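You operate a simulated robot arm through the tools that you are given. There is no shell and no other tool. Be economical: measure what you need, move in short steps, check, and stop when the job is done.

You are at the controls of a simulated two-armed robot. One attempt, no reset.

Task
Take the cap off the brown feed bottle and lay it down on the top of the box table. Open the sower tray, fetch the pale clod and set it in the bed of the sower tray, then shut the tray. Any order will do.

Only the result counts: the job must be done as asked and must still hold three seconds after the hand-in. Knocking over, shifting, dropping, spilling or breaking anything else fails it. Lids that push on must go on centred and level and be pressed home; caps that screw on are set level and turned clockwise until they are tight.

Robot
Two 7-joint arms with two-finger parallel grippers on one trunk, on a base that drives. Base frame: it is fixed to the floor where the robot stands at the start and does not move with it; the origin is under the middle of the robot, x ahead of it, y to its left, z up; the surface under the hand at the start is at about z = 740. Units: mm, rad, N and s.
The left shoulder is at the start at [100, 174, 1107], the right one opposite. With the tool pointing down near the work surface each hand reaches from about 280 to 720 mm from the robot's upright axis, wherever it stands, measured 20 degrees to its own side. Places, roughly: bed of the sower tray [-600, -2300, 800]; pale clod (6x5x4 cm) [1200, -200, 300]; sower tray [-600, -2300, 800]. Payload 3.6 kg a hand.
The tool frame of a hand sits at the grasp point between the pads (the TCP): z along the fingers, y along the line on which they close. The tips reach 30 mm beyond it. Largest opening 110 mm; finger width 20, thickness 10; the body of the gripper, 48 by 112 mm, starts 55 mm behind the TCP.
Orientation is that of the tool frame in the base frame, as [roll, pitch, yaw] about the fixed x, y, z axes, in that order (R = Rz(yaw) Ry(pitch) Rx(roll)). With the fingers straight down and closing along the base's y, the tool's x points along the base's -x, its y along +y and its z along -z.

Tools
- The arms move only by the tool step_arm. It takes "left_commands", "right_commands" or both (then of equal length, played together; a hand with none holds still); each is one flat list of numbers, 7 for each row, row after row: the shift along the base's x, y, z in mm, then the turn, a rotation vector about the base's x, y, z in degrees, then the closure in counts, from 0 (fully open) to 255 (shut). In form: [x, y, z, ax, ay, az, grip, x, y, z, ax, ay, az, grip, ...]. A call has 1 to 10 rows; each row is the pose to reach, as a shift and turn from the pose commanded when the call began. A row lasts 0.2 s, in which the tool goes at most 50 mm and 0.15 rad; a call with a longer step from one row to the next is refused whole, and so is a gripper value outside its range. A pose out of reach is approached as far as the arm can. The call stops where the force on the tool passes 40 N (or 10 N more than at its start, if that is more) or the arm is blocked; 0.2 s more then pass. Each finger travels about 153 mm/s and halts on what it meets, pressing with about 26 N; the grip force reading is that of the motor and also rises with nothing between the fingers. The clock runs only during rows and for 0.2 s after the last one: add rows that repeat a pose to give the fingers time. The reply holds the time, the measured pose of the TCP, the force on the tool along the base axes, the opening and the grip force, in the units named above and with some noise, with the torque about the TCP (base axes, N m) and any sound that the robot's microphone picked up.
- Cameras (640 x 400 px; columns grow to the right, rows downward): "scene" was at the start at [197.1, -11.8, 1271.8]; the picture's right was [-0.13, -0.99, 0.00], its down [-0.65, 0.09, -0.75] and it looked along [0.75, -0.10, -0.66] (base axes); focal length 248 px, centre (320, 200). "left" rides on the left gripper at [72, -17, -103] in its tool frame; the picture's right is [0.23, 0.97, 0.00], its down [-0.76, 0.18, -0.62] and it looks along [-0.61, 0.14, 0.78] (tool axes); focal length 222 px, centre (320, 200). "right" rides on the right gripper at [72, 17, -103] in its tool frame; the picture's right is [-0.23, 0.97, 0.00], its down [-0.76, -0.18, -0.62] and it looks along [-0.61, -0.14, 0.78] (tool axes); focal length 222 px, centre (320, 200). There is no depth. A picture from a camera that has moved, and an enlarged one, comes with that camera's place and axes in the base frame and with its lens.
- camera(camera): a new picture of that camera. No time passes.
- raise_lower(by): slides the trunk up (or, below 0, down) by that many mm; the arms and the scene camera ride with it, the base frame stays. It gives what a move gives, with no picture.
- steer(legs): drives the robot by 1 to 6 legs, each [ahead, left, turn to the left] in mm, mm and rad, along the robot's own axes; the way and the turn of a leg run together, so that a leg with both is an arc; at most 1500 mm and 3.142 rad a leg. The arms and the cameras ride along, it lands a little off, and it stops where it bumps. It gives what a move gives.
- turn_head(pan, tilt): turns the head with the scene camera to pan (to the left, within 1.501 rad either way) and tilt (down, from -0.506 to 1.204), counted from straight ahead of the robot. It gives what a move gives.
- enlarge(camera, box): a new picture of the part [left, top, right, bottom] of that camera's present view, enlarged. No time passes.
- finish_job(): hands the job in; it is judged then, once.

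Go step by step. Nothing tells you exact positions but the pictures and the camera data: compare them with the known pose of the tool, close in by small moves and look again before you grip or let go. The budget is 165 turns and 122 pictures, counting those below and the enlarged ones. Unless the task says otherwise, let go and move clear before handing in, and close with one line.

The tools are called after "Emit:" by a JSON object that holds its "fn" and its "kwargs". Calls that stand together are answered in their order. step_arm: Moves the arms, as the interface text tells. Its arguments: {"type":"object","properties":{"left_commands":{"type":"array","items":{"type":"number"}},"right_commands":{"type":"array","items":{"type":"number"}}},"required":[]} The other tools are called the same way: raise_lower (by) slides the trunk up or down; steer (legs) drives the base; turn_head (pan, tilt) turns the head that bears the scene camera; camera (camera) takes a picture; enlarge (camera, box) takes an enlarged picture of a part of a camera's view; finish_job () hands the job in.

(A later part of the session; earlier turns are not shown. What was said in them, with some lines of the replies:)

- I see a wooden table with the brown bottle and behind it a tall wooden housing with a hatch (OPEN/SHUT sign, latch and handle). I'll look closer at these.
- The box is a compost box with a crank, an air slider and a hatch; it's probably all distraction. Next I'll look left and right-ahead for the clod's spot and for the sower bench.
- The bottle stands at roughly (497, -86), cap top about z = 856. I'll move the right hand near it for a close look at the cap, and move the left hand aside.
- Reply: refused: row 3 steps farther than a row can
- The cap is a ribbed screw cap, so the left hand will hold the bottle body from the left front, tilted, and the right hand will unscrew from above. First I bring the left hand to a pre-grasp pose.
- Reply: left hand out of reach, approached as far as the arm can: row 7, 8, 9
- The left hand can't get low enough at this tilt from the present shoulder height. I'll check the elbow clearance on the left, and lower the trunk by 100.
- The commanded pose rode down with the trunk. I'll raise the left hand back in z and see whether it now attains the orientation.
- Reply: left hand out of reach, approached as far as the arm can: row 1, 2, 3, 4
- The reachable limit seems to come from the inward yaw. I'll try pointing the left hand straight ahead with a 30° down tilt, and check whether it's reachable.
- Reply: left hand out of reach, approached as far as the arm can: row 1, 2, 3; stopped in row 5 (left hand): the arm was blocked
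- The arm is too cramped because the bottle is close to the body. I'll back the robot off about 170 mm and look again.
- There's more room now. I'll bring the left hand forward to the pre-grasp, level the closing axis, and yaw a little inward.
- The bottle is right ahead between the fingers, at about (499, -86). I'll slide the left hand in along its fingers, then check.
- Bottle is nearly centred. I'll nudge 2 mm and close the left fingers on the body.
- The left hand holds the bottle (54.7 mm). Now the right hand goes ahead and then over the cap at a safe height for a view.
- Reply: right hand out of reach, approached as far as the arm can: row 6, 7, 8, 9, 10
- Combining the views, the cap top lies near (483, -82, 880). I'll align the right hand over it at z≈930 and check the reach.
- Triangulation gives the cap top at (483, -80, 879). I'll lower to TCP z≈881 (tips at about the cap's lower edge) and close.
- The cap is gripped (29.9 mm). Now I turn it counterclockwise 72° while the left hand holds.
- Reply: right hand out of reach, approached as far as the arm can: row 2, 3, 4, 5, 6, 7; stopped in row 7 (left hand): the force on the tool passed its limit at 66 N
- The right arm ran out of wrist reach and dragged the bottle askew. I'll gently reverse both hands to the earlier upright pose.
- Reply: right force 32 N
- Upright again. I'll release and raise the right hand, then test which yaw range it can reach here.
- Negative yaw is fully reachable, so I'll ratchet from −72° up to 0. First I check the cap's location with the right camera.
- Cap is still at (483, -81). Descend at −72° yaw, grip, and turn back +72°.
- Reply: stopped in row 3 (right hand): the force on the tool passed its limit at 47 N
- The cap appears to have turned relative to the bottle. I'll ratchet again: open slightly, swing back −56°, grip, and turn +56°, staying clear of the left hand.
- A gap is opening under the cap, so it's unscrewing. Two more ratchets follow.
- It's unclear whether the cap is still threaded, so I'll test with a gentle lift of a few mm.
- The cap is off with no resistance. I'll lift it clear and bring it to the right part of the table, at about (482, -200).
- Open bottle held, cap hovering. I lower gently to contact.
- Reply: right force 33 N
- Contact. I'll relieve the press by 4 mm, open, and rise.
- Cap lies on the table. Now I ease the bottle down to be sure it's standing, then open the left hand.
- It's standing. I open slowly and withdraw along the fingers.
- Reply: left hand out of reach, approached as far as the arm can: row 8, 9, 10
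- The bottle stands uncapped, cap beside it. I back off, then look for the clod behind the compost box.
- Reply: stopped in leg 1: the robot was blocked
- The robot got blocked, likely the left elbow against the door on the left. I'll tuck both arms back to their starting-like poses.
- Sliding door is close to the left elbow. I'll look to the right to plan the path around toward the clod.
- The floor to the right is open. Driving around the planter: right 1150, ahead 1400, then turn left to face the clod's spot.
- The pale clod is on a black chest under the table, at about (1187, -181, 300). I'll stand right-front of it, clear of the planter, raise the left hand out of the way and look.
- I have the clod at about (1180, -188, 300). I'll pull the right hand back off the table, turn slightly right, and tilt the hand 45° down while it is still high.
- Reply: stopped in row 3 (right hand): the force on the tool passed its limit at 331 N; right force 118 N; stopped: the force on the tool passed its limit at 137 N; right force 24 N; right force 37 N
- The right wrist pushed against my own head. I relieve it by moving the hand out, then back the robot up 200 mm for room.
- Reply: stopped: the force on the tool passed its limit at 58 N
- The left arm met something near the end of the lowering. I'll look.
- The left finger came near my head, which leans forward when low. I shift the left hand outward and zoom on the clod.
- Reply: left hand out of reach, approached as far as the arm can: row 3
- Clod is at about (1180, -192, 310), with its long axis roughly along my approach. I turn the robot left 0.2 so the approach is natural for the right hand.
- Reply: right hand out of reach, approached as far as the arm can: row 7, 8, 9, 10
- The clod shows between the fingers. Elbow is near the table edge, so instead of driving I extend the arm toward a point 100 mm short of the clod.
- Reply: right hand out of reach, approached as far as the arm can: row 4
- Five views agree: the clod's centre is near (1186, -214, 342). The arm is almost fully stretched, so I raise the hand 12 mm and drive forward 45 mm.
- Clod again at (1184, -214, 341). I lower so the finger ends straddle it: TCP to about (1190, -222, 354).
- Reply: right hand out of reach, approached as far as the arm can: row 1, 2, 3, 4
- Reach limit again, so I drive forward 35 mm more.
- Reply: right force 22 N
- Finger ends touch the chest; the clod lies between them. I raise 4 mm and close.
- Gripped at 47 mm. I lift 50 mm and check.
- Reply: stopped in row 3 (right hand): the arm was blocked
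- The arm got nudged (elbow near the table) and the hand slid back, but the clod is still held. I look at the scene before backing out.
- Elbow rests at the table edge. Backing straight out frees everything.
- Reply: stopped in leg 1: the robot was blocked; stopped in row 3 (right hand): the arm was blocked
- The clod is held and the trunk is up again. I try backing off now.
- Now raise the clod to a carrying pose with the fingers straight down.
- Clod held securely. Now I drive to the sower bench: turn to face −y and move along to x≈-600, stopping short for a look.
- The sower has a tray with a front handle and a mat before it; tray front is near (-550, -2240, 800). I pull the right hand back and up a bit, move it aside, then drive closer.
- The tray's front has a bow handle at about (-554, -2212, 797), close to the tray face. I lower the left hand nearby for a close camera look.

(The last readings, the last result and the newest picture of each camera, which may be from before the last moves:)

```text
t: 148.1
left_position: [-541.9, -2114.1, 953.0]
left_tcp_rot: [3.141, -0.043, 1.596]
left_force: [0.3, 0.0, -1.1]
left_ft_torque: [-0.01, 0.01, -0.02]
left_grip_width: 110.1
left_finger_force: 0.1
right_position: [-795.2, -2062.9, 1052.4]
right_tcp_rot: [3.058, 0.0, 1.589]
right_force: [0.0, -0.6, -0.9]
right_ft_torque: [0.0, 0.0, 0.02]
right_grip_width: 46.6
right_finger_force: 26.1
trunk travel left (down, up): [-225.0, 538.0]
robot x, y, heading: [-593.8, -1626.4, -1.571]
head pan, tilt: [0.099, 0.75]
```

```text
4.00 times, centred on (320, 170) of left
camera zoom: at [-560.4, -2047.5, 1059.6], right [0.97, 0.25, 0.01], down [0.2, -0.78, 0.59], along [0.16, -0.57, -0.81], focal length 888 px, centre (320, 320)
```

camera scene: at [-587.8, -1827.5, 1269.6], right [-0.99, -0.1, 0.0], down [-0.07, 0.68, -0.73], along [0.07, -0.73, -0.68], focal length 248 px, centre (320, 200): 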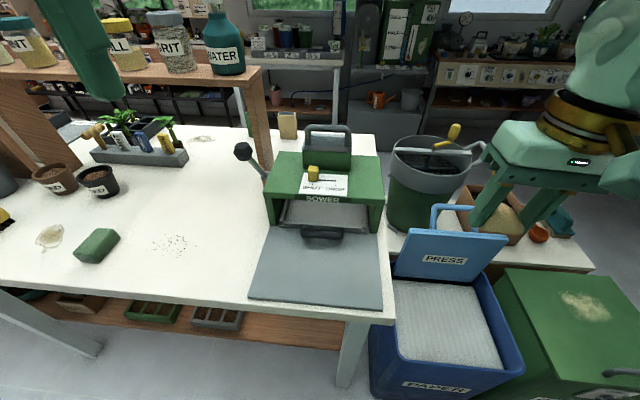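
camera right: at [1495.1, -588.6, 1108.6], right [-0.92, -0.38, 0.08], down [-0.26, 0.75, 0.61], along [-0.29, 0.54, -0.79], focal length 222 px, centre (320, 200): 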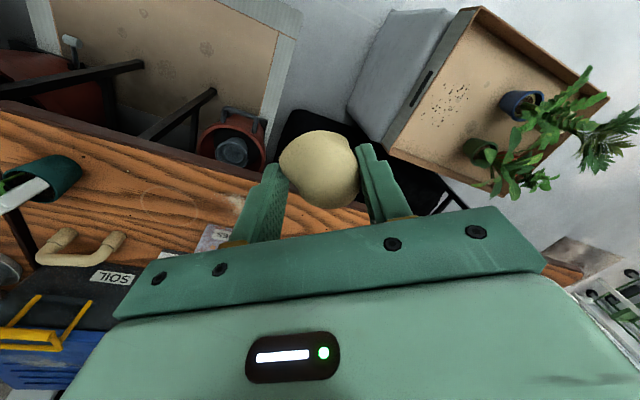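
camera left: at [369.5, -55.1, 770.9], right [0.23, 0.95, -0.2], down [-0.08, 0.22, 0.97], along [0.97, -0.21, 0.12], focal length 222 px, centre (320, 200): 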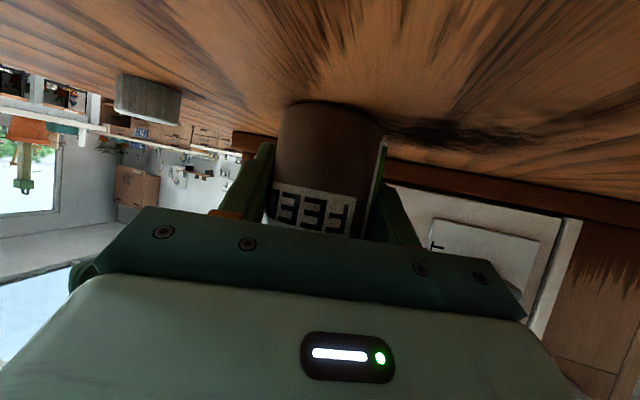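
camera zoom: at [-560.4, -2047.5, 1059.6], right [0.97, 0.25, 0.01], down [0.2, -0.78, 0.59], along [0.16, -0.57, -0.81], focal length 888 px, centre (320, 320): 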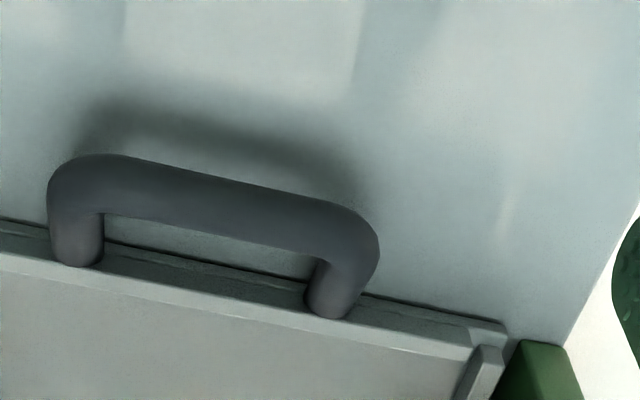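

Clear view: bar ~17 mm thick with an ~18 mm gap to the tray. I'll rotate the left hand so it closes along y, tilted 20° back from the roof, to pinch the bar from above.

Emit:
{"fn": "step_arm", "kwargs": {"left_commands": [0, 0, 0, -1.4, 1.4, 8.2, 0, 0, 0, 0, -2.9, 2.9, 16.4, 0, 0, 0, 0, -4.3, 4.3, 24.6, 0, 0, 0, 0, -5.8, 5.8, 32.8, 40, 0, 0, 0, -7.2, 7.2, 41, 80, 0, 0, 0, -8.7, 8.7, 49.2, 120, 0, 0, 0, -10.1, 10.1, 57.4, 120, 0, 0, 0, -11.6, 11.6, 65.6, 120, 0, 0, 0, -13, 13, 73.8, 120, 0, 0, 0, -14.5, 14.5, 82, 120]}}

Emit:
{"fn": "step_arm", "kwargs": {"left_commands": [0, 0, 0, -1.2, 1.2, 7, 140, -15, 0, -40, -1.2, 1.2, 7, 140, -15, 0, -75, -1.2, 1.2, 7, 140, -15, 0, -100, -1.2, 1.2, 7, 140]}}

Emit:
{"fn": "camera", "kwargs": {"camera": "left"}}

Emit:
{"fn": "enlarge", "kwargs": {"camera": "scene", "box": [240, 180, 400, 280]}}

```text
t: 150.3
left_position: [-540.1, -2114.2, 955.4]
left_tcp_rot: [-2.814, -0.029, 3.031]
left_force: [0.2, 0.0, -0.7]
left_ft_torque: [0.0, 0.0, -0.01]
left_grip_width: 58.0
left_finger_force: 0.1
right_position: [-795.9, -2061.6, 1052.7]
right_tcp_rot: [3.061, -0.001, 1.588]
right_force: [-0.4, -0.2, -0.2]
right_ft_torque: [-0.03, 0.0, 0.02]
right_grip_width: 46.5
right_finger_force: 25.7
trunk travel left (down, up): [-225.0, 538.0]
robot x, y, heading: [-592.6, -1630.2, -1.574]
head pan, tilt: [0.099, 0.75]
```

```text
t: 151.3
left_position: [-556.2, -2114.3, 854.6]
left_tcp_rot: [-2.791, -0.05, -3.134]
left_force: [-0.4, -0.4, 0.0]
left_ft_torque: [-0.01, -0.01, -0.02]
left_grip_width: 49.8
left_finger_force: 0.0
right_position: [-795.9, -2061.8, 1053.0]
right_tcp_rot: [3.063, 0.0, 1.588]
right_force: [0.6, 0.3, -0.1]
right_ft_torque: [0.03, 0.03, -0.01]
right_grip_width: 46.5
right_finger_force: 25.8
trunk travel left (down, up): [-225.0, 538.0]
robot x, y, heading: [-595.2, -1630.1, -1.569]
head pan, tilt: [0.099, 0.75]
```

```text
38 pictures are left
camera left: at [-623.9, -2095.7, 960.3], right [-0.25, 0.91, -0.32], down [0.78, 0.39, 0.49], along [0.57, -0.13, -0.81], focal length 222 px, centre (320, 200)
```

left: 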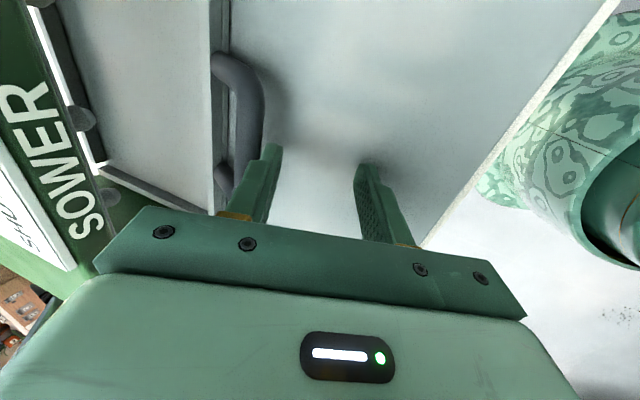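

```text
4.00 times, centred on (320, 230) of scene
camera zoom: at [-587.9, -1827.9, 1269.4], right [-0.99, -0.1, 0.0], down [-0.07, 0.68, -0.73], along [0.07, -0.73, -0.68], focal length 991 px, centre (320, 80)
```

zoom: 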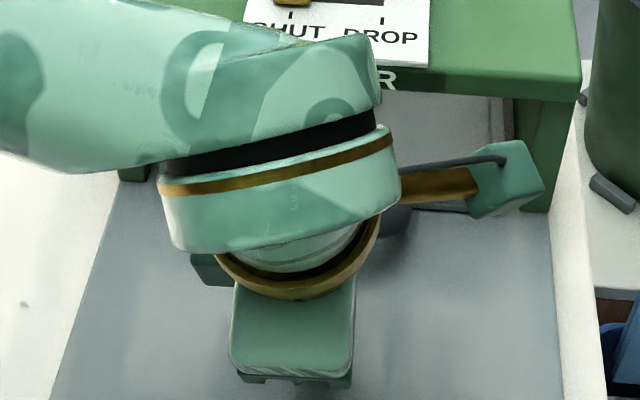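

Very useful side view. I'll probe downward here for the mat height before lining up with the bar.

Emit:
{"fn": "step_arm", "kwargs": {"left_commands": [0, 0, -5, 0, 0, 0, 140, 0, 0, -10, 0, 0, 0, 140, 0, 0, -13, 0, 0, 0, 140, 0, 0, -16, 0, 0, 0, 140, 0, 0, -19, 0, 0, 0, 140, 0, 0, -22, 0, 0, 0, 140]}}

Emit:
{"fn": "camera", "kwargs": {"camera": "left"}}

```text
t: 151.9
left_position: [-556.8, -2113.9, 851.8]
left_tcp_rot: [-2.783, -0.055, -3.133]
left_force: [7.3, 9.3, 29.6]
left_ft_torque: [1.04, -0.47, -0.08]
left_grip_width: 48.7
left_finger_force: 0.1
right_position: [-794.0, -2059.3, 1054.0]
right_tcp_rot: [3.061, 0.002, 1.59]
right_force: [0.1, -0.5, -0.5]
right_ft_torque: [0.02, -0.02, 0.03]
right_grip_width: 47.0
right_finger_force: 26.1
trunk travel left (down, up): [-225.0, 538.0]
robot x, y, heading: [-594.7, -1631.9, -1.568]
head pan, tilt: [0.099, 0.75]
stopped in row 3 (left hand): the force on the tool passed its limit at 46 N (the readings are from after the stop); the commanded pose is now the measured one
```

```text
36 pictures are left
camera left: at [-623.1, -2093.6, 958.0], right [-0.25, 0.91, -0.33], down [0.79, 0.39, 0.48], along [0.56, -0.14, -0.81], focal length 222 px, centre (320, 200)
```

left: 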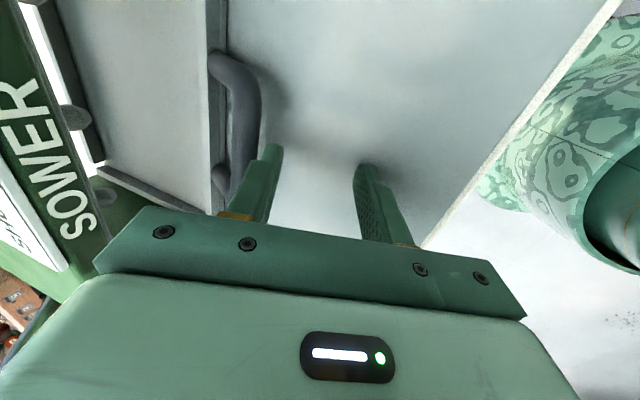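

The mat is at z≈810, so the bar is near (-560, -2177, 830). I'll raise, stand the hand nearly vertical, open to ~70 mm, and position so only the inner finger drops behind the bar.

Emit:
{"fn": "step_arm", "kwargs": {"left_commands": [0, 0, 15, 0, 0, 0, 140, 0, 0, 32, 6, 0, 0, 120, 0, -15, 32, 12, 0, 0, 93, 0, -30, 32, 17.5, 0, 0, 93, 0, -41, 32, 17.5, 0, 0, 93, 0, -41, 32, 17.5, 0, 0, 93]}}

Emit:
{"fn": "camera", "kwargs": {"camera": "left"}}

```text
t: 153.3
left_position: [-557.9, -2157.1, 881.1]
left_tcp_rot: [-3.095, -0.047, -3.119]
left_force: [-0.4, -0.5, 0.0]
left_ft_torque: [0.03, 0.03, 0.01]
left_grip_width: 69.9
left_finger_force: 0.1
right_position: [-794.3, -2060.1, 1052.5]
right_tcp_rot: [3.063, 0.001, 1.59]
right_force: [1.0, 0.7, -1.0]
right_ft_torque: [0.02, 0.03, -0.01]
right_grip_width: 46.6
right_finger_force: 26.3
trunk travel left (down, up): [-225.0, 538.0]
robot x, y, heading: [-596.5, -1631.6, -1.569]
head pan, tilt: [0.099, 0.75]
```

```text
35 pictures are left
camera left: at [-624.2, -2169.6, 987.5], right [-0.25, 0.97, -0.04], down [0.78, 0.23, 0.58], along [0.57, 0.12, -0.82], focal length 222 px, centre (320, 200)
```

left: 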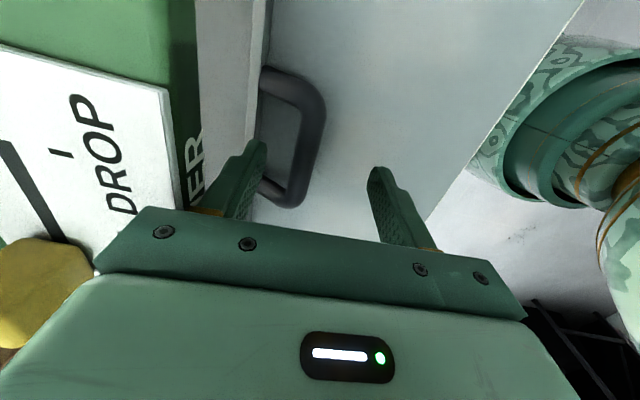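

The gap runs y≈-2176 to -2205; I shift +7 mm in y and lower the inner finger into it.

Emit:
{"fn": "step_arm", "kwargs": {"left_commands": [0, 7, 0, 0, 0, 0, 93, 0, 7, -12, 0, 0, 0, 93, 0, 7, -22, 0, 0, 0, 93, 0, 7, -30, 0, 0, 0, 93, 0, 7, -34, 0, 0, 0, 93]}}

Emit:
{"fn": "camera", "kwargs": {"camera": "left"}}

```text
t: 154.5
left_position: [-557.2, -2150.3, 845.2]
left_tcp_rot: [-3.093, -0.048, -3.12]
left_force: [-0.8, -0.1, -0.4]
left_ft_torque: [-0.02, 0.04, -0.01]
left_grip_width: 69.8
left_finger_force: 0.1
right_position: [-793.6, -2062.1, 1051.9]
right_tcp_rot: [3.061, 0.0, 1.59]
right_force: [0.5, 0.4, 0.5]
right_ft_torque: [-0.01, 0.0, 0.03]
right_grip_width: 46.7
right_finger_force: 26.4
trunk travel left (down, up): [-225.0, 538.0]
robot x, y, heading: [-594.1, -1626.4, -1.571]
head pan, tilt: [0.099, 0.75]
```

```text
34 pictures are left
camera left: at [-624.0, -2162.7, 953.1], right [-0.25, 0.97, -0.04], down [0.78, 0.23, 0.58], along [0.57, 0.12, -0.82], focal length 222 px, centre (320, 200)
```

left: 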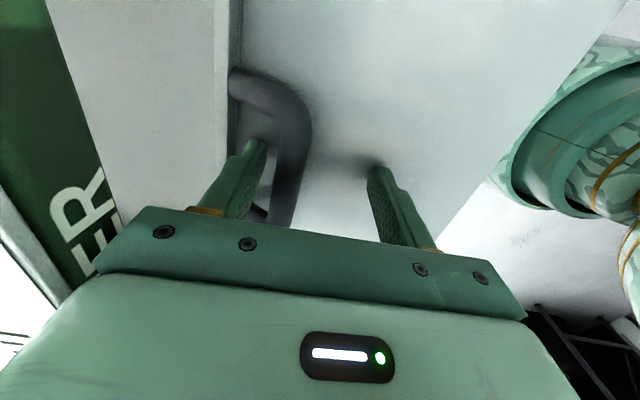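

The inner finger sits behind the bar. I pinch the bar lightly and pull toward me.

Emit:
{"fn": "step_arm", "kwargs": {"left_commands": [0, 5, 0, 0, 0, 0, 93, 0, 15, 0, 0, 0, 0, 110, 0, 25, 0, 0, 0, 0, 140, 0, 35, 0, 0, 0, 0, 180, 0, 45, 0, 0, 0, 0, 220, 0, 60, 0, 0, 0, 0, 220, 0, 75, 0, 0, 0, 0, 220, 0, 90, 0, 0, 0, 0, 220, 0, 105, 0, 0, 0, 0, 220, 0, 120, 0, 0, 0, 0, 220]}}

Emit:
{"fn": "camera", "kwargs": {"camera": "scene"}}

```text
t: 156.7
left_position: [-557.0, -2029.0, 846.3]
left_tcp_rot: [-3.093, -0.046, -3.118]
left_force: [0.2, -0.9, -0.1]
left_ft_torque: [-0.03, -0.06, -0.34]
left_grip_width: 16.0
left_finger_force: 28.7
right_position: [-795.3, -2061.3, 1052.4]
right_tcp_rot: [3.06, -0.001, 1.59]
right_force: [-0.8, 0.1, -1.2]
right_ft_torque: [-0.04, -0.03, 0.02]
right_grip_width: 46.9
right_finger_force: 26.0
trunk travel left (down, up): [-225.0, 538.0]
robot x, y, heading: [-595.5, -1633.1, -1.571]
head pan, tilt: [0.099, 0.75]
```

```text
33 pictures are left
camera scene: at [-587.5, -1827.3, 1269.5], right [-0.99, -0.1, 0.0], down [-0.07, 0.68, -0.73], along [0.07, -0.73, -0.68], focal length 248 px, centre (320, 200)
```

scene: 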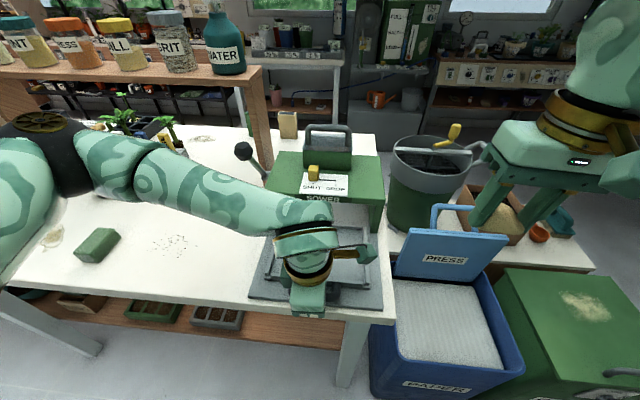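

The tray is pulled out about 137 mm. I release the bar, lift the left hand, and move it away to the left.

Emit:
{"fn": "step_arm", "kwargs": {"left_commands": [0, 0, 0, 0, 0, 0, 190, 0, 0, 0, 0, 0, 0, 165, 0, 0, 0, 0, 0, 0, 165, 0, 0, 20, 0, 0, 0, 160, 0, 0, 50, 0, 0, 0, 160, 20, 10, 90, 0, 0, 0, 160, 60, 20, 120, 0, 0, 0, 160, 105, 30, 130, 0, 0, 0, 160, 150, 40, 130, 0, 0, 0, 160, 195, 40, 130, 0, 0, 0, 160]}}

Emit:
{"fn": "enlarge", "kwargs": {"camera": "scene", "box": [240, 180, 400, 310]}}

```text
refused: row 7 steps farther than a row can; nothing moved
```

```text
3.08 times, centred on (320, 245) of scene
camera zoom: at [-587.5, -1827.3, 1269.5], right [-0.99, -0.1, 0.0], down [-0.07, 0.68, -0.73], along [0.07, -0.73, -0.68], focal length 762 px, centre (320, 62)
```

zoom: 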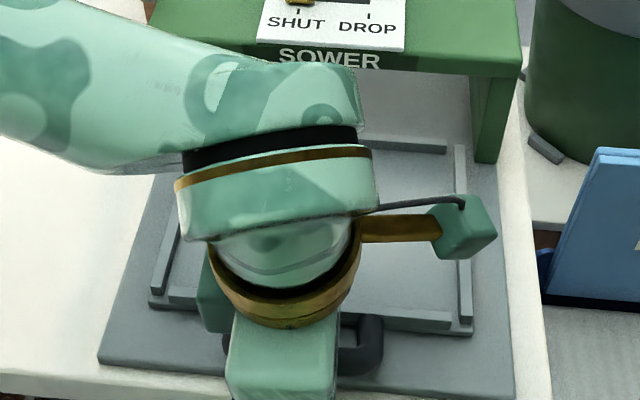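

Emit:
{"fn": "step_arm", "kwargs": {"left_commands": [0, 0, 0, 0, 0, 0, 190, 0, 0, 0, 0, 0, 0, 165, 0, 0, 0, 0, 0, 0, 165, 0, 0, 20, 0, 0, 0, 160, 0, 0, 50, 0, 0, 0, 160, 15, 5, 90, 0, 0, 0, 160, 50, 10, 115, 0, 0, 0, 160, 95, 15, 125, 0, 0, 0, 160, 140, 20, 130, 0, 0, 0, 160, 185, 20, 130, 0, 0, 0, 160]}}

Emit:
{"fn": "enlarge", "kwargs": {"camera": "scene", "box": [240, 180, 400, 310]}}

```text
t: 158.9
left_position: [-371.3, -2008.5, 976.2]
left_tcp_rot: [-3.093, -0.049, -3.119]
left_force: [0.9, 0.1, -0.2]
left_ft_torque: [0.04, -0.02, -0.01]
left_grip_width: 41.0
left_finger_force: 0.0
right_position: [-795.1, -2062.0, 1052.7]
right_tcp_rot: [3.061, 0.0, 1.59]
right_force: [0.8, 0.0, -0.8]
right_ft_torque: [-0.02, 0.0, 0.01]
right_grip_width: 46.7
right_finger_force: 25.7
trunk travel left (down, up): [-225.0, 538.0]
robot x, y, heading: [-594.0, -1628.7, -1.566]
head pan, tilt: [0.099, 0.75]
```

```text
3.08 times, centred on (320, 245) of scene
camera zoom: at [-586.5, -1826.8, 1269.6], right [-0.99, -0.1, 0.0], down [-0.07, 0.68, -0.73], along [0.07, -0.73, -0.68], focal length 762 px, centre (320, 62)
```

zoom: 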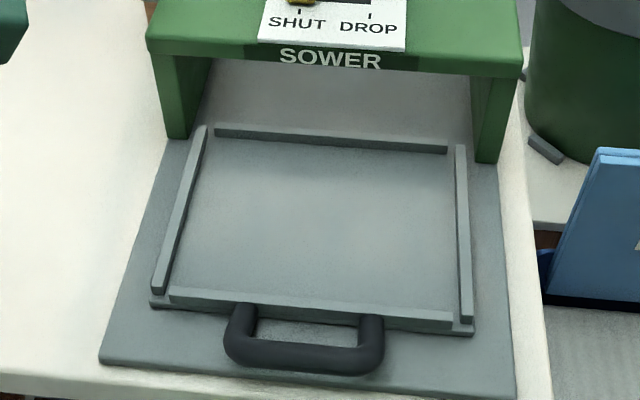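

The tray is open and empty, bed centre about (-558, -2150). I bring the clod over it, tilting back to the 45° in which it was gripped.

Emit:
{"fn": "step_arm", "kwargs": {"right_commands": [39, -13, -10, -7.5, 0.7, -0.3, 210, 79, -26, -20, -15, 1.5, -0.6, 210, 118, -40, -30, -22.5, 2.2, -0.9, 210, 158, -53, -40, -30, 2.9, -1.2, 210, 197, -66, -50, -37.5, 3.7, -1.5, 210, 237, -80, -60, -45, 4.4, -1.8, 210, 237, -80, -100, -45, 4.4, -1.8, 210, 237, -80, -135, -45, 4.4, -1.8, 210]}}

Emit:
{"fn": "camera", "kwargs": {"camera": "right"}}

Emit:
{"fn": "enlarge", "kwargs": {"camera": "scene", "box": [240, 180, 400, 310]}}

```text
t: 160.7
left_position: [-371.3, -2009.6, 976.9]
left_tcp_rot: [-3.096, -0.047, -3.118]
left_force: [-0.1, 0.5, 0.2]
left_ft_torque: [0.01, 0.02, -0.01]
left_grip_width: 41.1
left_finger_force: 0.0
right_position: [-556.2, -2140.8, 916.8]
right_tcp_rot: [-3.124, 0.785, 1.599]
right_force: [1.1, 0.1, -0.3]
right_ft_torque: [0.0, -0.04, -0.02]
right_grip_width: 46.7
right_finger_force: 25.8
trunk travel left (down, up): [-225.0, 538.0]
robot x, y, heading: [-593.7, -1629.6, -1.564]
head pan, tilt: [0.099, 0.75]
```

```text
30 pictures are left
camera right: at [-541.9, -2017.9, 940.2], right [0.98, -0.15, 0.15], down [-0.16, -0.1, 0.98], along [-0.13, -0.98, -0.12], focal length 222 px, centre (320, 200)
```

right: 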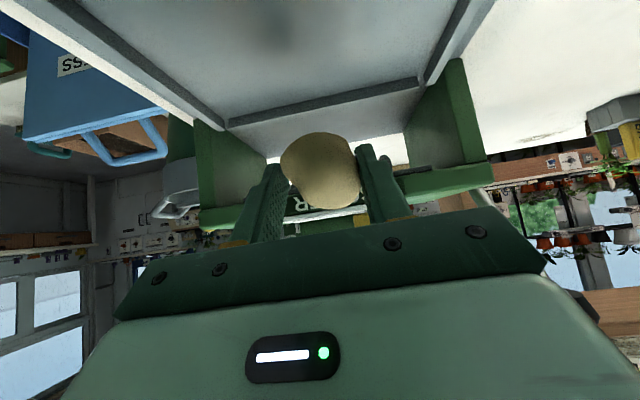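

```text
3.08 times, centred on (320, 245) of scene
camera zoom: at [-586.7, -1827.6, 1269.4], right [-0.99, -0.1, 0.0], down [-0.07, 0.68, -0.73], along [0.07, -0.73, -0.68], focal length 762 px, centre (320, 62)
```

zoom: 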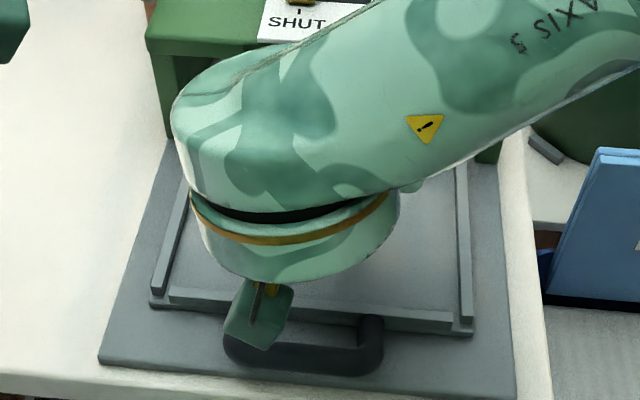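

Emit:
{"fn": "step_arm", "kwargs": {"right_commands": [0, 0, -20, 0, 0, 0, 210, 0, 0, -40, 0, 0, 0, 210, 0, 0, -55, 0, 0, 0, 210, 0, 0, -60, 0, 0, 0, 210, 0, 0, -64, 0, 0, 0, 210]}}

Emit:
{"fn": "camera", "kwargs": {"camera": "right"}}

```text
t: 161.9
left_position: [-370.5, -2009.4, 977.3]
left_tcp_rot: [-3.093, -0.046, -3.118]
left_force: [0.0, -0.5, -1.2]
left_ft_torque: [0.02, -0.01, -0.01]
left_grip_width: 40.7
left_finger_force: 0.1
right_position: [-557.6, -2140.7, 853.0]
right_tcp_rot: [-3.122, 0.784, 1.597]
right_force: [0.0, 0.5, -1.1]
right_ft_torque: [-0.01, -0.01, 0.01]
right_grip_width: 46.9
right_finger_force: 26.0
trunk travel left (down, up): [-225.0, 538.0]
robot x, y, heading: [-595.6, -1628.9, -1.568]
head pan, tilt: [0.099, 0.75]
```

```text
28 pictures are left
camera right: at [-542.6, -2017.4, 876.0], right [0.98, -0.15, 0.15], down [-0.16, -0.1, 0.98], along [-0.13, -0.98, -0.12], focal length 222 px, centre (320, 200)
```

right: 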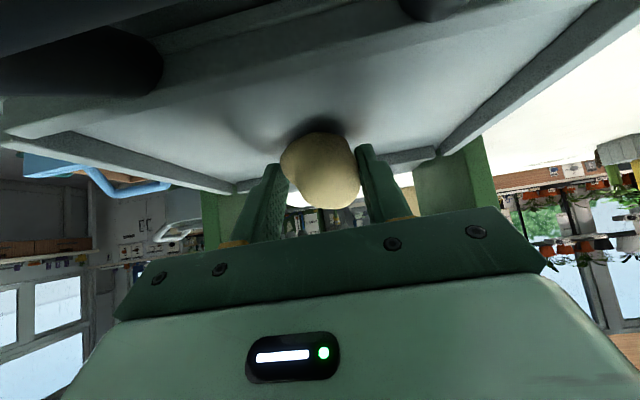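

Emit:
{"fn": "step_arm", "kwargs": {"right_commands": [0, 0, -2, 0, 0, 0, 210, 0, 0, -4, 0, 0, 0, 210, 0, 0, -5, 0, 0, 0, 210]}}

Emit:
{"fn": "step_arm", "kwargs": {"right_commands": [0, 0, -1.5, 0, 0, 0, 210, 0, 0, -3, 0, 0, 0, 210, 0, 0, -3, 0, 0, 0, 210]}}

Emit:
{"fn": "camera", "kwargs": {"camera": "right"}}

```text
t: 162.7
left_position: [-372.0, -2008.3, 976.0]
left_tcp_rot: [-3.093, -0.046, -3.119]
left_force: [-0.3, 0.0, 0.2]
left_ft_torque: [0.02, -0.03, 0.0]
left_grip_width: 41.3
left_finger_force: 0.1
right_position: [-557.5, -2140.5, 848.6]
right_tcp_rot: [-3.122, 0.786, 1.597]
right_force: [-1.1, 0.0, 3.8]
right_ft_torque: [-0.04, -0.06, 0.0]
right_grip_width: 46.6
right_finger_force: 26.0
trunk travel left (down, up): [-225.0, 538.0]
robot x, y, heading: [-595.9, -1629.9, -1.569]
head pan, tilt: [0.099, 0.75]
```

```text
t: 163.5
left_position: [-371.7, -2006.7, 978.7]
left_tcp_rot: [-3.093, -0.048, -3.12]
left_force: [-0.8, 0.1, -0.7]
left_ft_torque: [0.01, 0.01, -0.02]
left_grip_width: 40.6
left_finger_force: 0.0
right_position: [-557.9, -2140.2, 848.6]
right_tcp_rot: [-3.126, 0.79, 1.594]
right_force: [-3.6, -1.1, 30.0]
right_ft_torque: [-0.11, -0.4, -0.16]
right_grip_width: 46.6
right_finger_force: 25.3
trunk travel left (down, up): [-225.0, 538.0]
robot x, y, heading: [-593.9, -1629.8, -1.569]
head pan, tilt: [0.099, 0.75]
```

```text
27 pictures are left
camera right: at [-542.8, -2017.2, 870.7], right [0.98, -0.15, 0.15], down [-0.17, -0.09, 0.98], along [-0.13, -0.98, -0.12], focal length 222 px, centre (320, 200)
```

right: 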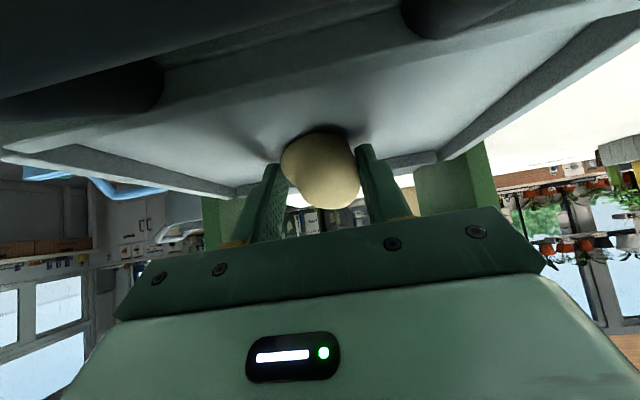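

Clod rests on the bed. I ease up 3 mm, open slowly, then withdraw upward and back along the fingers.

Emit:
{"fn": "step_arm", "kwargs": {"right_commands": [0, 0, 3, 0, 0, 0, 205, 0, 0, 3, 0, 0, 0, 150, 0, 0, 3, 0, 0, 0, 120, 0, 0, 3, 0, 0, 0, 60, 0, 0, 3, 0, 0, 0, 40, 0, 20, 23, 0, 0, 0, 40, 0, 45, 48, 0, 0, 0, 40, 0, 75, 78, 0, 0, 0, 40, 0, 95, 110, 0, 0, 0, 40]}}

Emit:
{"fn": "camera", "kwargs": {"camera": "right"}}

```text
t: 165.5
left_position: [-370.6, -2007.8, 976.9]
left_tcp_rot: [-3.093, -0.047, -3.119]
left_force: [0.5, 0.0, -0.6]
left_ft_torque: [-0.02, -0.02, 0.01]
left_grip_width: 40.8
left_finger_force: 0.0
right_position: [-557.0, -2045.2, 955.8]
right_tcp_rot: [-3.121, 0.785, 1.598]
right_force: [-0.2, 0.0, -0.4]
right_ft_torque: [0.03, 0.0, 0.02]
right_grip_width: 92.7
right_finger_force: 0.2
trunk travel left (down, up): [-225.0, 538.0]
robot x, y, heading: [-594.8, -1626.7, -1.57]
head pan, tilt: [0.099, 0.75]
```

```text
26 pictures are left
camera right: at [-543.4, -1921.6, 979.1], right [0.98, -0.15, 0.15], down [-0.16, -0.1, 0.98], along [-0.13, -0.98, -0.12], focal length 222 px, centre (320, 200)
```

right: 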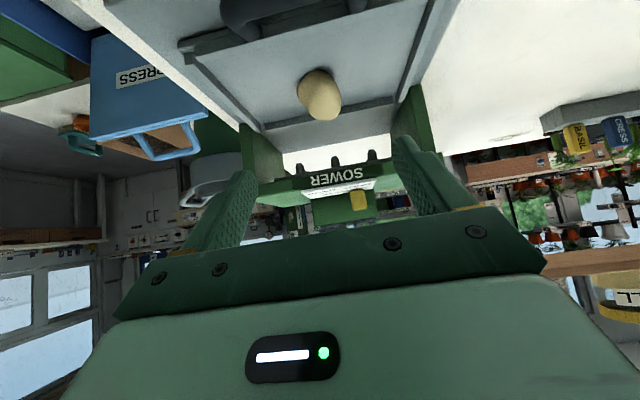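

The clod sits in the bed. I clear the right hand and bring the left hand, fingers closed, in front of the handle to push the tray shut.

Emit:
{"fn": "step_arm", "kwargs": {"right_commands": [-40, 8, 10, 0, 0, 0, 40, -80, 16, 20, 0, 0, 0, 40, -120, 24, 30, 0, 0, 0, 40, -160, 32, 40, 0, 0, 0, 40, -200, 40, 50, 0, 0, 0, 40, -240, 48, 60, 0, 0, 0, 40]}}

Emit:
{"fn": "step_arm", "kwargs": {"left_commands": [-40, 5, 0, 0, 0, 0, 200, -80, 10, 0, 0, 0, 0, 255, -120, 14, 0, 0, 0, 0, 255, -160, 16, 0, 0, 0, 0, 255, -186, 17, -20, 0, 0, 0, 255, -186, 17, -60, 0, 0, 0, 255, -186, 17, -100, 0, 0, 0, 255, -186, 17, -126, 0, 0, 0, 255]}}

Emit:
{"fn": "camera", "kwargs": {"camera": "left"}}

Emit:
{"fn": "enlarge", "kwargs": {"camera": "scene", "box": [240, 180, 400, 310]}}

```text
t: 166.9
left_position: [-373.3, -2007.0, 977.3]
left_tcp_rot: [-3.094, -0.046, -3.12]
left_force: [-0.8, 0.2, -0.6]
left_ft_torque: [0.0, -0.03, 0.02]
left_grip_width: 41.1
left_finger_force: 0.1
right_position: [-772.4, -2084.6, 1047.5]
right_tcp_rot: [-3.125, 0.782, 1.597]
right_force: [-0.8, 0.4, -0.3]
right_ft_torque: [-0.01, -0.02, 0.04]
right_grip_width: 92.4
right_finger_force: 0.0
right hand out of reach, approached as far as the arm can: row 3, 4, 5, 6
trunk travel left (down, up): [-225.0, 538.0]
robot x, y, heading: [-594.4, -1631.8, -1.569]
head pan, tilt: [0.099, 0.75]
```

```text
t: 168.7
left_position: [-558.3, -1992.3, 849.3]
left_tcp_rot: [-3.093, -0.047, -3.119]
left_force: [-0.3, -0.8, -0.5]
left_ft_torque: [-0.07, 0.01, 0.02]
left_grip_width: 0.0
left_finger_force: 26.1
right_position: [-770.5, -2085.2, 1046.7]
right_tcp_rot: [-3.122, 0.781, 1.597]
right_force: [-0.2, 0.7, -0.2]
right_ft_torque: [-0.02, 0.01, 0.02]
right_grip_width: 92.8
right_finger_force: 0.2
trunk travel left (down, up): [-225.0, 538.0]
robot x, y, heading: [-599.4, -1631.2, -1.569]
head pan, tilt: [0.099, 0.75]
```

```text
25 pictures are left
camera left: at [-624.8, -2005.7, 957.4], right [-0.25, 0.97, -0.04], down [0.78, 0.23, 0.58], along [0.57, 0.12, -0.82], focal length 222 px, centre (320, 200)
```

left: 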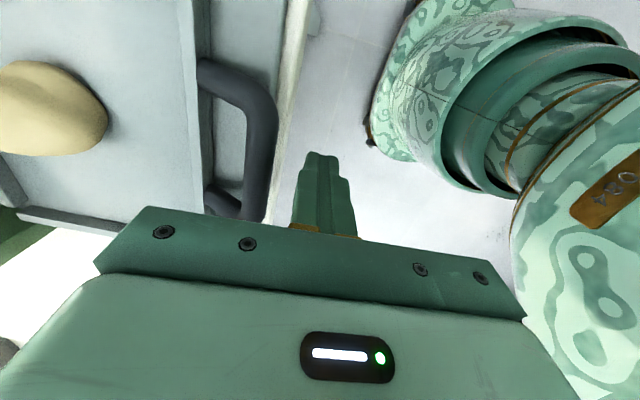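

```text
3.08 times, centred on (320, 245) of scene
camera zoom: at [-587.4, -1827.4, 1269.5], right [-0.99, -0.1, 0.0], down [-0.07, 0.68, -0.73], along [0.07, -0.73, -0.68], focal length 762 px, centre (320, 62)
```

zoom: 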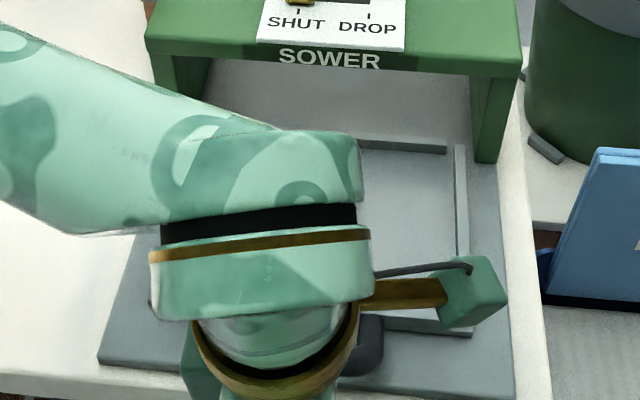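

The closed fingers are in front of the bar. I push slowly inward.

Emit:
{"fn": "step_arm", "kwargs": {"left_commands": [0, -10, 0, 0, 0, 0, 255, 0, -18, 0, 0, 0, 0, 255, 0, -26, 0, 0, 0, 0, 255, 0, -35, 0, 0, 0, 0, 255, 0, -45, 0, 0, 0, 0, 255, 0, -55, 0, 0, 0, 0, 255, 0, -65, 0, 0, 0, 0, 255, 0, -75, 0, 0, 0, 0, 255, 0, -85, 0, 0, 0, 0, 255, 0, -94, 0, 0, 0, 0, 255]}}

Emit:
{"fn": "step_arm", "kwargs": {"left_commands": [0, -8, 0, 0, 0, 0, 255, 0, -16, 0, 0, 0, 0, 255, 0, -24, 0, 0, 0, 0, 255, 0, -32, 0, 0, 0, 0, 255, 0, -40, 0, 0, 0, 0, 255, 0, -46, 0, 0, 0, 0, 255, 0, -52, 0, 0, 0, 0, 255, 0, -56, 0, 0, 0, 0, 255, 0, -60, 0, 0, 0, 0, 255]}}

Emit:
{"fn": "camera", "kwargs": {"camera": "left"}}

```text
t: 170.9
left_position: [-557.9, -2085.8, 849.4]
left_tcp_rot: [-3.092, -0.047, -3.118]
left_force: [-0.1, 1.0, -0.2]
left_ft_torque: [-0.02, -0.02, -0.05]
left_grip_width: 0.2
left_finger_force: 26.0
right_position: [-770.2, -2085.9, 1047.1]
right_tcp_rot: [-3.122, 0.783, 1.596]
right_force: [0.5, -0.3, -0.7]
right_ft_torque: [0.0, 0.02, -0.01]
right_grip_width: 92.4
right_finger_force: 0.1
trunk travel left (down, up): [-225.0, 538.0]
robot x, y, heading: [-597.8, -1629.1, -1.57]
head pan, tilt: [0.099, 0.75]
```

```text
t: 172.9
left_position: [-557.7, -2146.9, 849.0]
left_tcp_rot: [-3.093, -0.05, -3.119]
left_force: [0.7, 0.5, 0.6]
left_ft_torque: [-0.02, -0.04, -0.01]
left_grip_width: 0.1
left_finger_force: 26.5
right_position: [-771.3, -2086.4, 1047.8]
right_tcp_rot: [-3.123, 0.781, 1.597]
right_force: [-0.5, 0.9, 0.4]
right_ft_torque: [0.01, 0.01, -0.01]
right_grip_width: 92.6
right_finger_force: 0.0
trunk travel left (down, up): [-225.0, 538.0]
robot x, y, heading: [-594.4, -1627.7, -1.569]
head pan, tilt: [0.099, 0.75]
```

```text
23 pictures are left
camera left: at [-624.9, -2159.6, 957.0], right [-0.25, 0.97, -0.04], down [0.78, 0.23, 0.58], along [0.57, 0.12, -0.82], focal length 222 px, centre (320, 200)
```

left: 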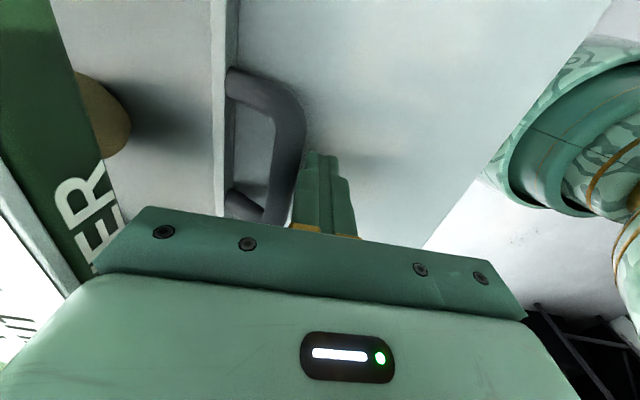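

The tray is about back at its original spot. I push a few mm more until it meets its stop.

Emit:
{"fn": "step_arm", "kwargs": {"left_commands": [0, -1.5, 0, 0, 0, 0, 255, 0, -3, 0, 0, 0, 0, 255]}}

Emit:
{"fn": "step_arm", "kwargs": {"left_commands": [0, -1.5, 0, 0, 0, 0, 255, 0, -3, 0, 0, 0, 0, 255]}}

```text
t: 173.5
left_position: [-557.8, -2148.0, 849.6]
left_tcp_rot: [-3.094, -0.047, -3.119]
left_force: [0.7, 5.2, 0.7]
left_ft_torque: [-0.01, 0.0, 0.04]
left_grip_width: 0.0
left_finger_force: 25.8
right_position: [-771.8, -2085.7, 1048.1]
right_tcp_rot: [-3.121, 0.781, 1.601]
right_force: [0.6, -0.2, -0.6]
right_ft_torque: [0.01, -0.02, 0.01]
right_grip_width: 92.7
right_finger_force: 0.0
trunk travel left (down, up): [-225.0, 538.0]
robot x, y, heading: [-597.8, -1632.2, -1.563]
head pan, tilt: [0.099, 0.75]
```

```text
t: 174.1
left_position: [-558.1, -2149.7, 850.3]
left_tcp_rot: [-3.094, -0.047, -3.121]
left_force: [0.6, 16.8, 4.0]
left_ft_torque: [-0.03, -0.03, 0.22]
left_grip_width: 0.1
left_finger_force: 26.0
right_position: [-770.9, -2083.3, 1048.3]
right_tcp_rot: [-3.12, 0.783, 1.599]
right_force: [-0.6, 0.3, -0.1]
right_ft_torque: [-0.02, 0.01, -0.03]
right_grip_width: 92.5
right_finger_force: 0.1
trunk travel left (down, up): [-225.0, 538.0]
robot x, y, heading: [-597.1, -1632.0, -1.571]
head pan, tilt: [0.099, 0.75]
```

It hit the stop at 17 N, so the tray is home. I withdraw the left hand and check.

Emit:
{"fn": "step_arm", "kwargs": {"left_commands": [0, 10, 0, 0, 0, 0, 255, 0, 35, 0, 0, 0, 0, 255, 0, 60, 25, 0, 0, 0, 255, 0, 70, 70, 0, 0, 0, 255, 30, 75, 105, 0, 0, 0, 255, 70, 80, 125, 0, 0, 0, 255, 115, 85, 130, 0, 0, 0, 255, 160, 90, 130, 0, 0, 0, 255, 200, 90, 130, 0, 0, 0, 255]}}

Emit:
{"fn": "enlarge", "kwargs": {"camera": "scene", "box": [240, 140, 400, 270]}}

```text
t: 176.1
left_position: [-356.7, -2061.6, 979.8]
left_tcp_rot: [-3.094, -0.047, -3.117]
left_force: [0.6, -1.0, -0.3]
left_ft_torque: [0.02, 0.01, -0.01]
left_grip_width: 0.0
left_finger_force: 25.9
right_position: [-769.6, -2086.6, 1047.8]
right_tcp_rot: [-3.121, 0.782, 1.598]
right_force: [0.3, 0.8, -0.3]
right_ft_torque: [0.02, 0.0, -0.03]
right_grip_width: 92.8
right_finger_force: 0.0
trunk travel left (down, up): [-225.0, 538.0]
robot x, y, heading: [-595.0, -1629.0, -1.569]
head pan, tilt: [0.099, 0.75]
```

```text
3.08 times, centred on (320, 205) of scene
camera zoom: at [-586.6, -1827.0, 1269.6], right [-0.99, -0.1, 0.0], down [-0.07, 0.68, -0.73], along [0.07, -0.73, -0.68], focal length 762 px, centre (320, 185)
```

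zoom: 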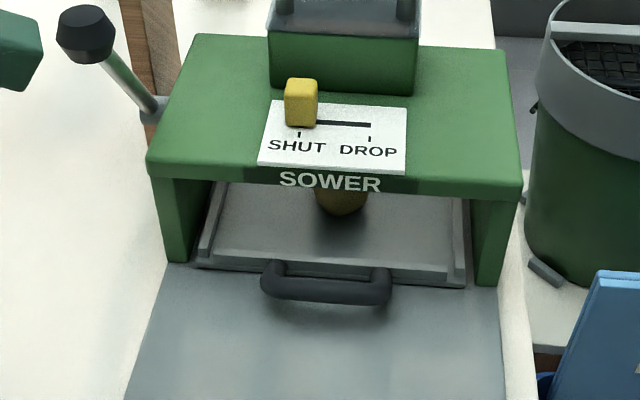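

The tray is shut with the clod in its bed. I back away and take a final look at the bottle and cap.

Emit:
{"fn": "steer", "kwargs": {"legs": [[-450, 0, 0], [0, 0, 2.6]]}}

Emit:
{"fn": "turn_head", "kwargs": {"pan": -0.2, "tilt": 0.3}}

Emit:
{"fn": "camera", "kwargs": {"camera": "scene"}}

```text
t: 185.1
left_position: [-590.9, -680.8, 979.0]
left_tcp_rot: [-3.094, -0.047, -0.49]
left_force: [-0.9, -0.3, -0.9]
left_ft_torque: [-0.01, 0.02, 0.0]
left_grip_width: 0.0
left_finger_force: 26.3
right_position: [-219.8, -863.5, 1046.9]
right_tcp_rot: [-3.121, 0.781, -2.058]
right_force: [-1.0, -0.4, 0.2]
right_ft_torque: [0.01, -0.02, 0.05]
right_grip_width: 92.6
right_finger_force: 0.1
trunk travel left (down, up): [-225.0, 538.0]
robot x, y, heading: [-599.6, -1176.1, 1.057]
head pan, tilt: [0.099, 0.75]
```

```text
t: 185.9
left_position: [-592.4, -681.8, 978.7]
left_tcp_rot: [-3.094, -0.048, -0.49]
left_force: [0.6, 0.3, -0.2]
left_ft_torque: [0.01, -0.02, 0.03]
left_grip_width: 0.1
left_finger_force: 26.6
right_position: [-219.8, -863.9, 1048.1]
right_tcp_rot: [-3.124, 0.782, -2.058]
right_force: [-0.4, -0.4, -0.3]
right_ft_torque: [-0.01, 0.01, -0.01]
right_grip_width: 92.7
right_finger_force: 0.0
trunk travel left (down, up): [-225.0, 538.0]
robot x, y, heading: [-594.5, -1171.7, 1.056]
head pan, tilt: [-0.201, 0.3]
```

```text
21 pictures are left
camera scene: at [-480.1, -1005.4, 1309.8], right [0.76, -0.65, 0.0], down [-0.19, -0.22, -0.95], along [0.63, 0.72, -0.3], focal length 248 px, centre (320, 200)
```

scene: 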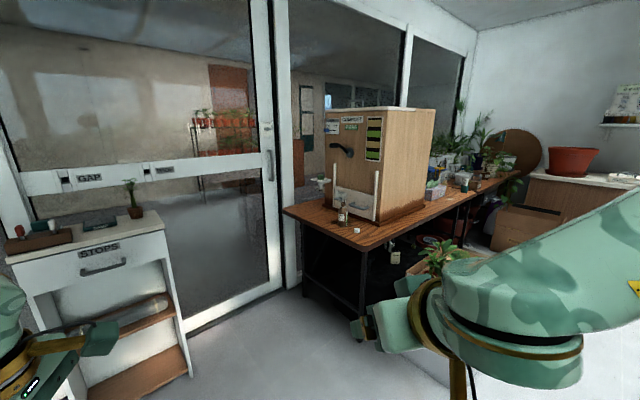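

Emit:
{"fn": "enlarge", "kwargs": {"camera": "scene", "box": [300, 180, 396, 240]}}

```text
6.67 times, centred on (348, 210) of scene
camera zoom: at [-480.1, -1005.4, 1309.8], right [0.76, -0.65, 0.0], down [-0.19, -0.22, -0.95], along [0.63, 0.72, -0.3], focal length 1651 px, centre (133, 133)
```

zoom: 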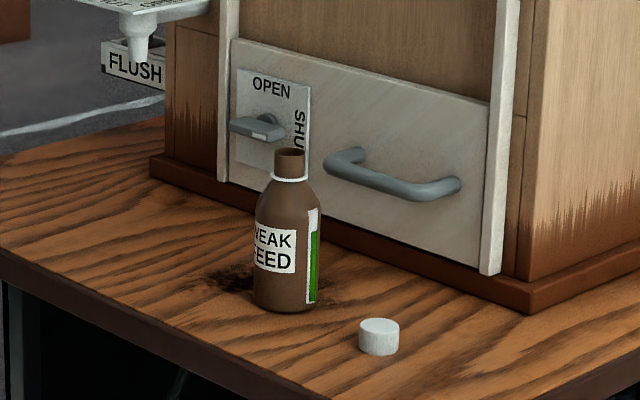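

The bottle is standing uncapped, the cap is on the table top, and the clod is in the closed tray. I'm handing in.

Emit:
{"fn": "finish_job", "kwargs": {}}

```text
The job is handed in.
```

The job is handed in: the cap is off the feed bottle and on the table top beside it, and the pale clod is in the sower tray, which is shut.
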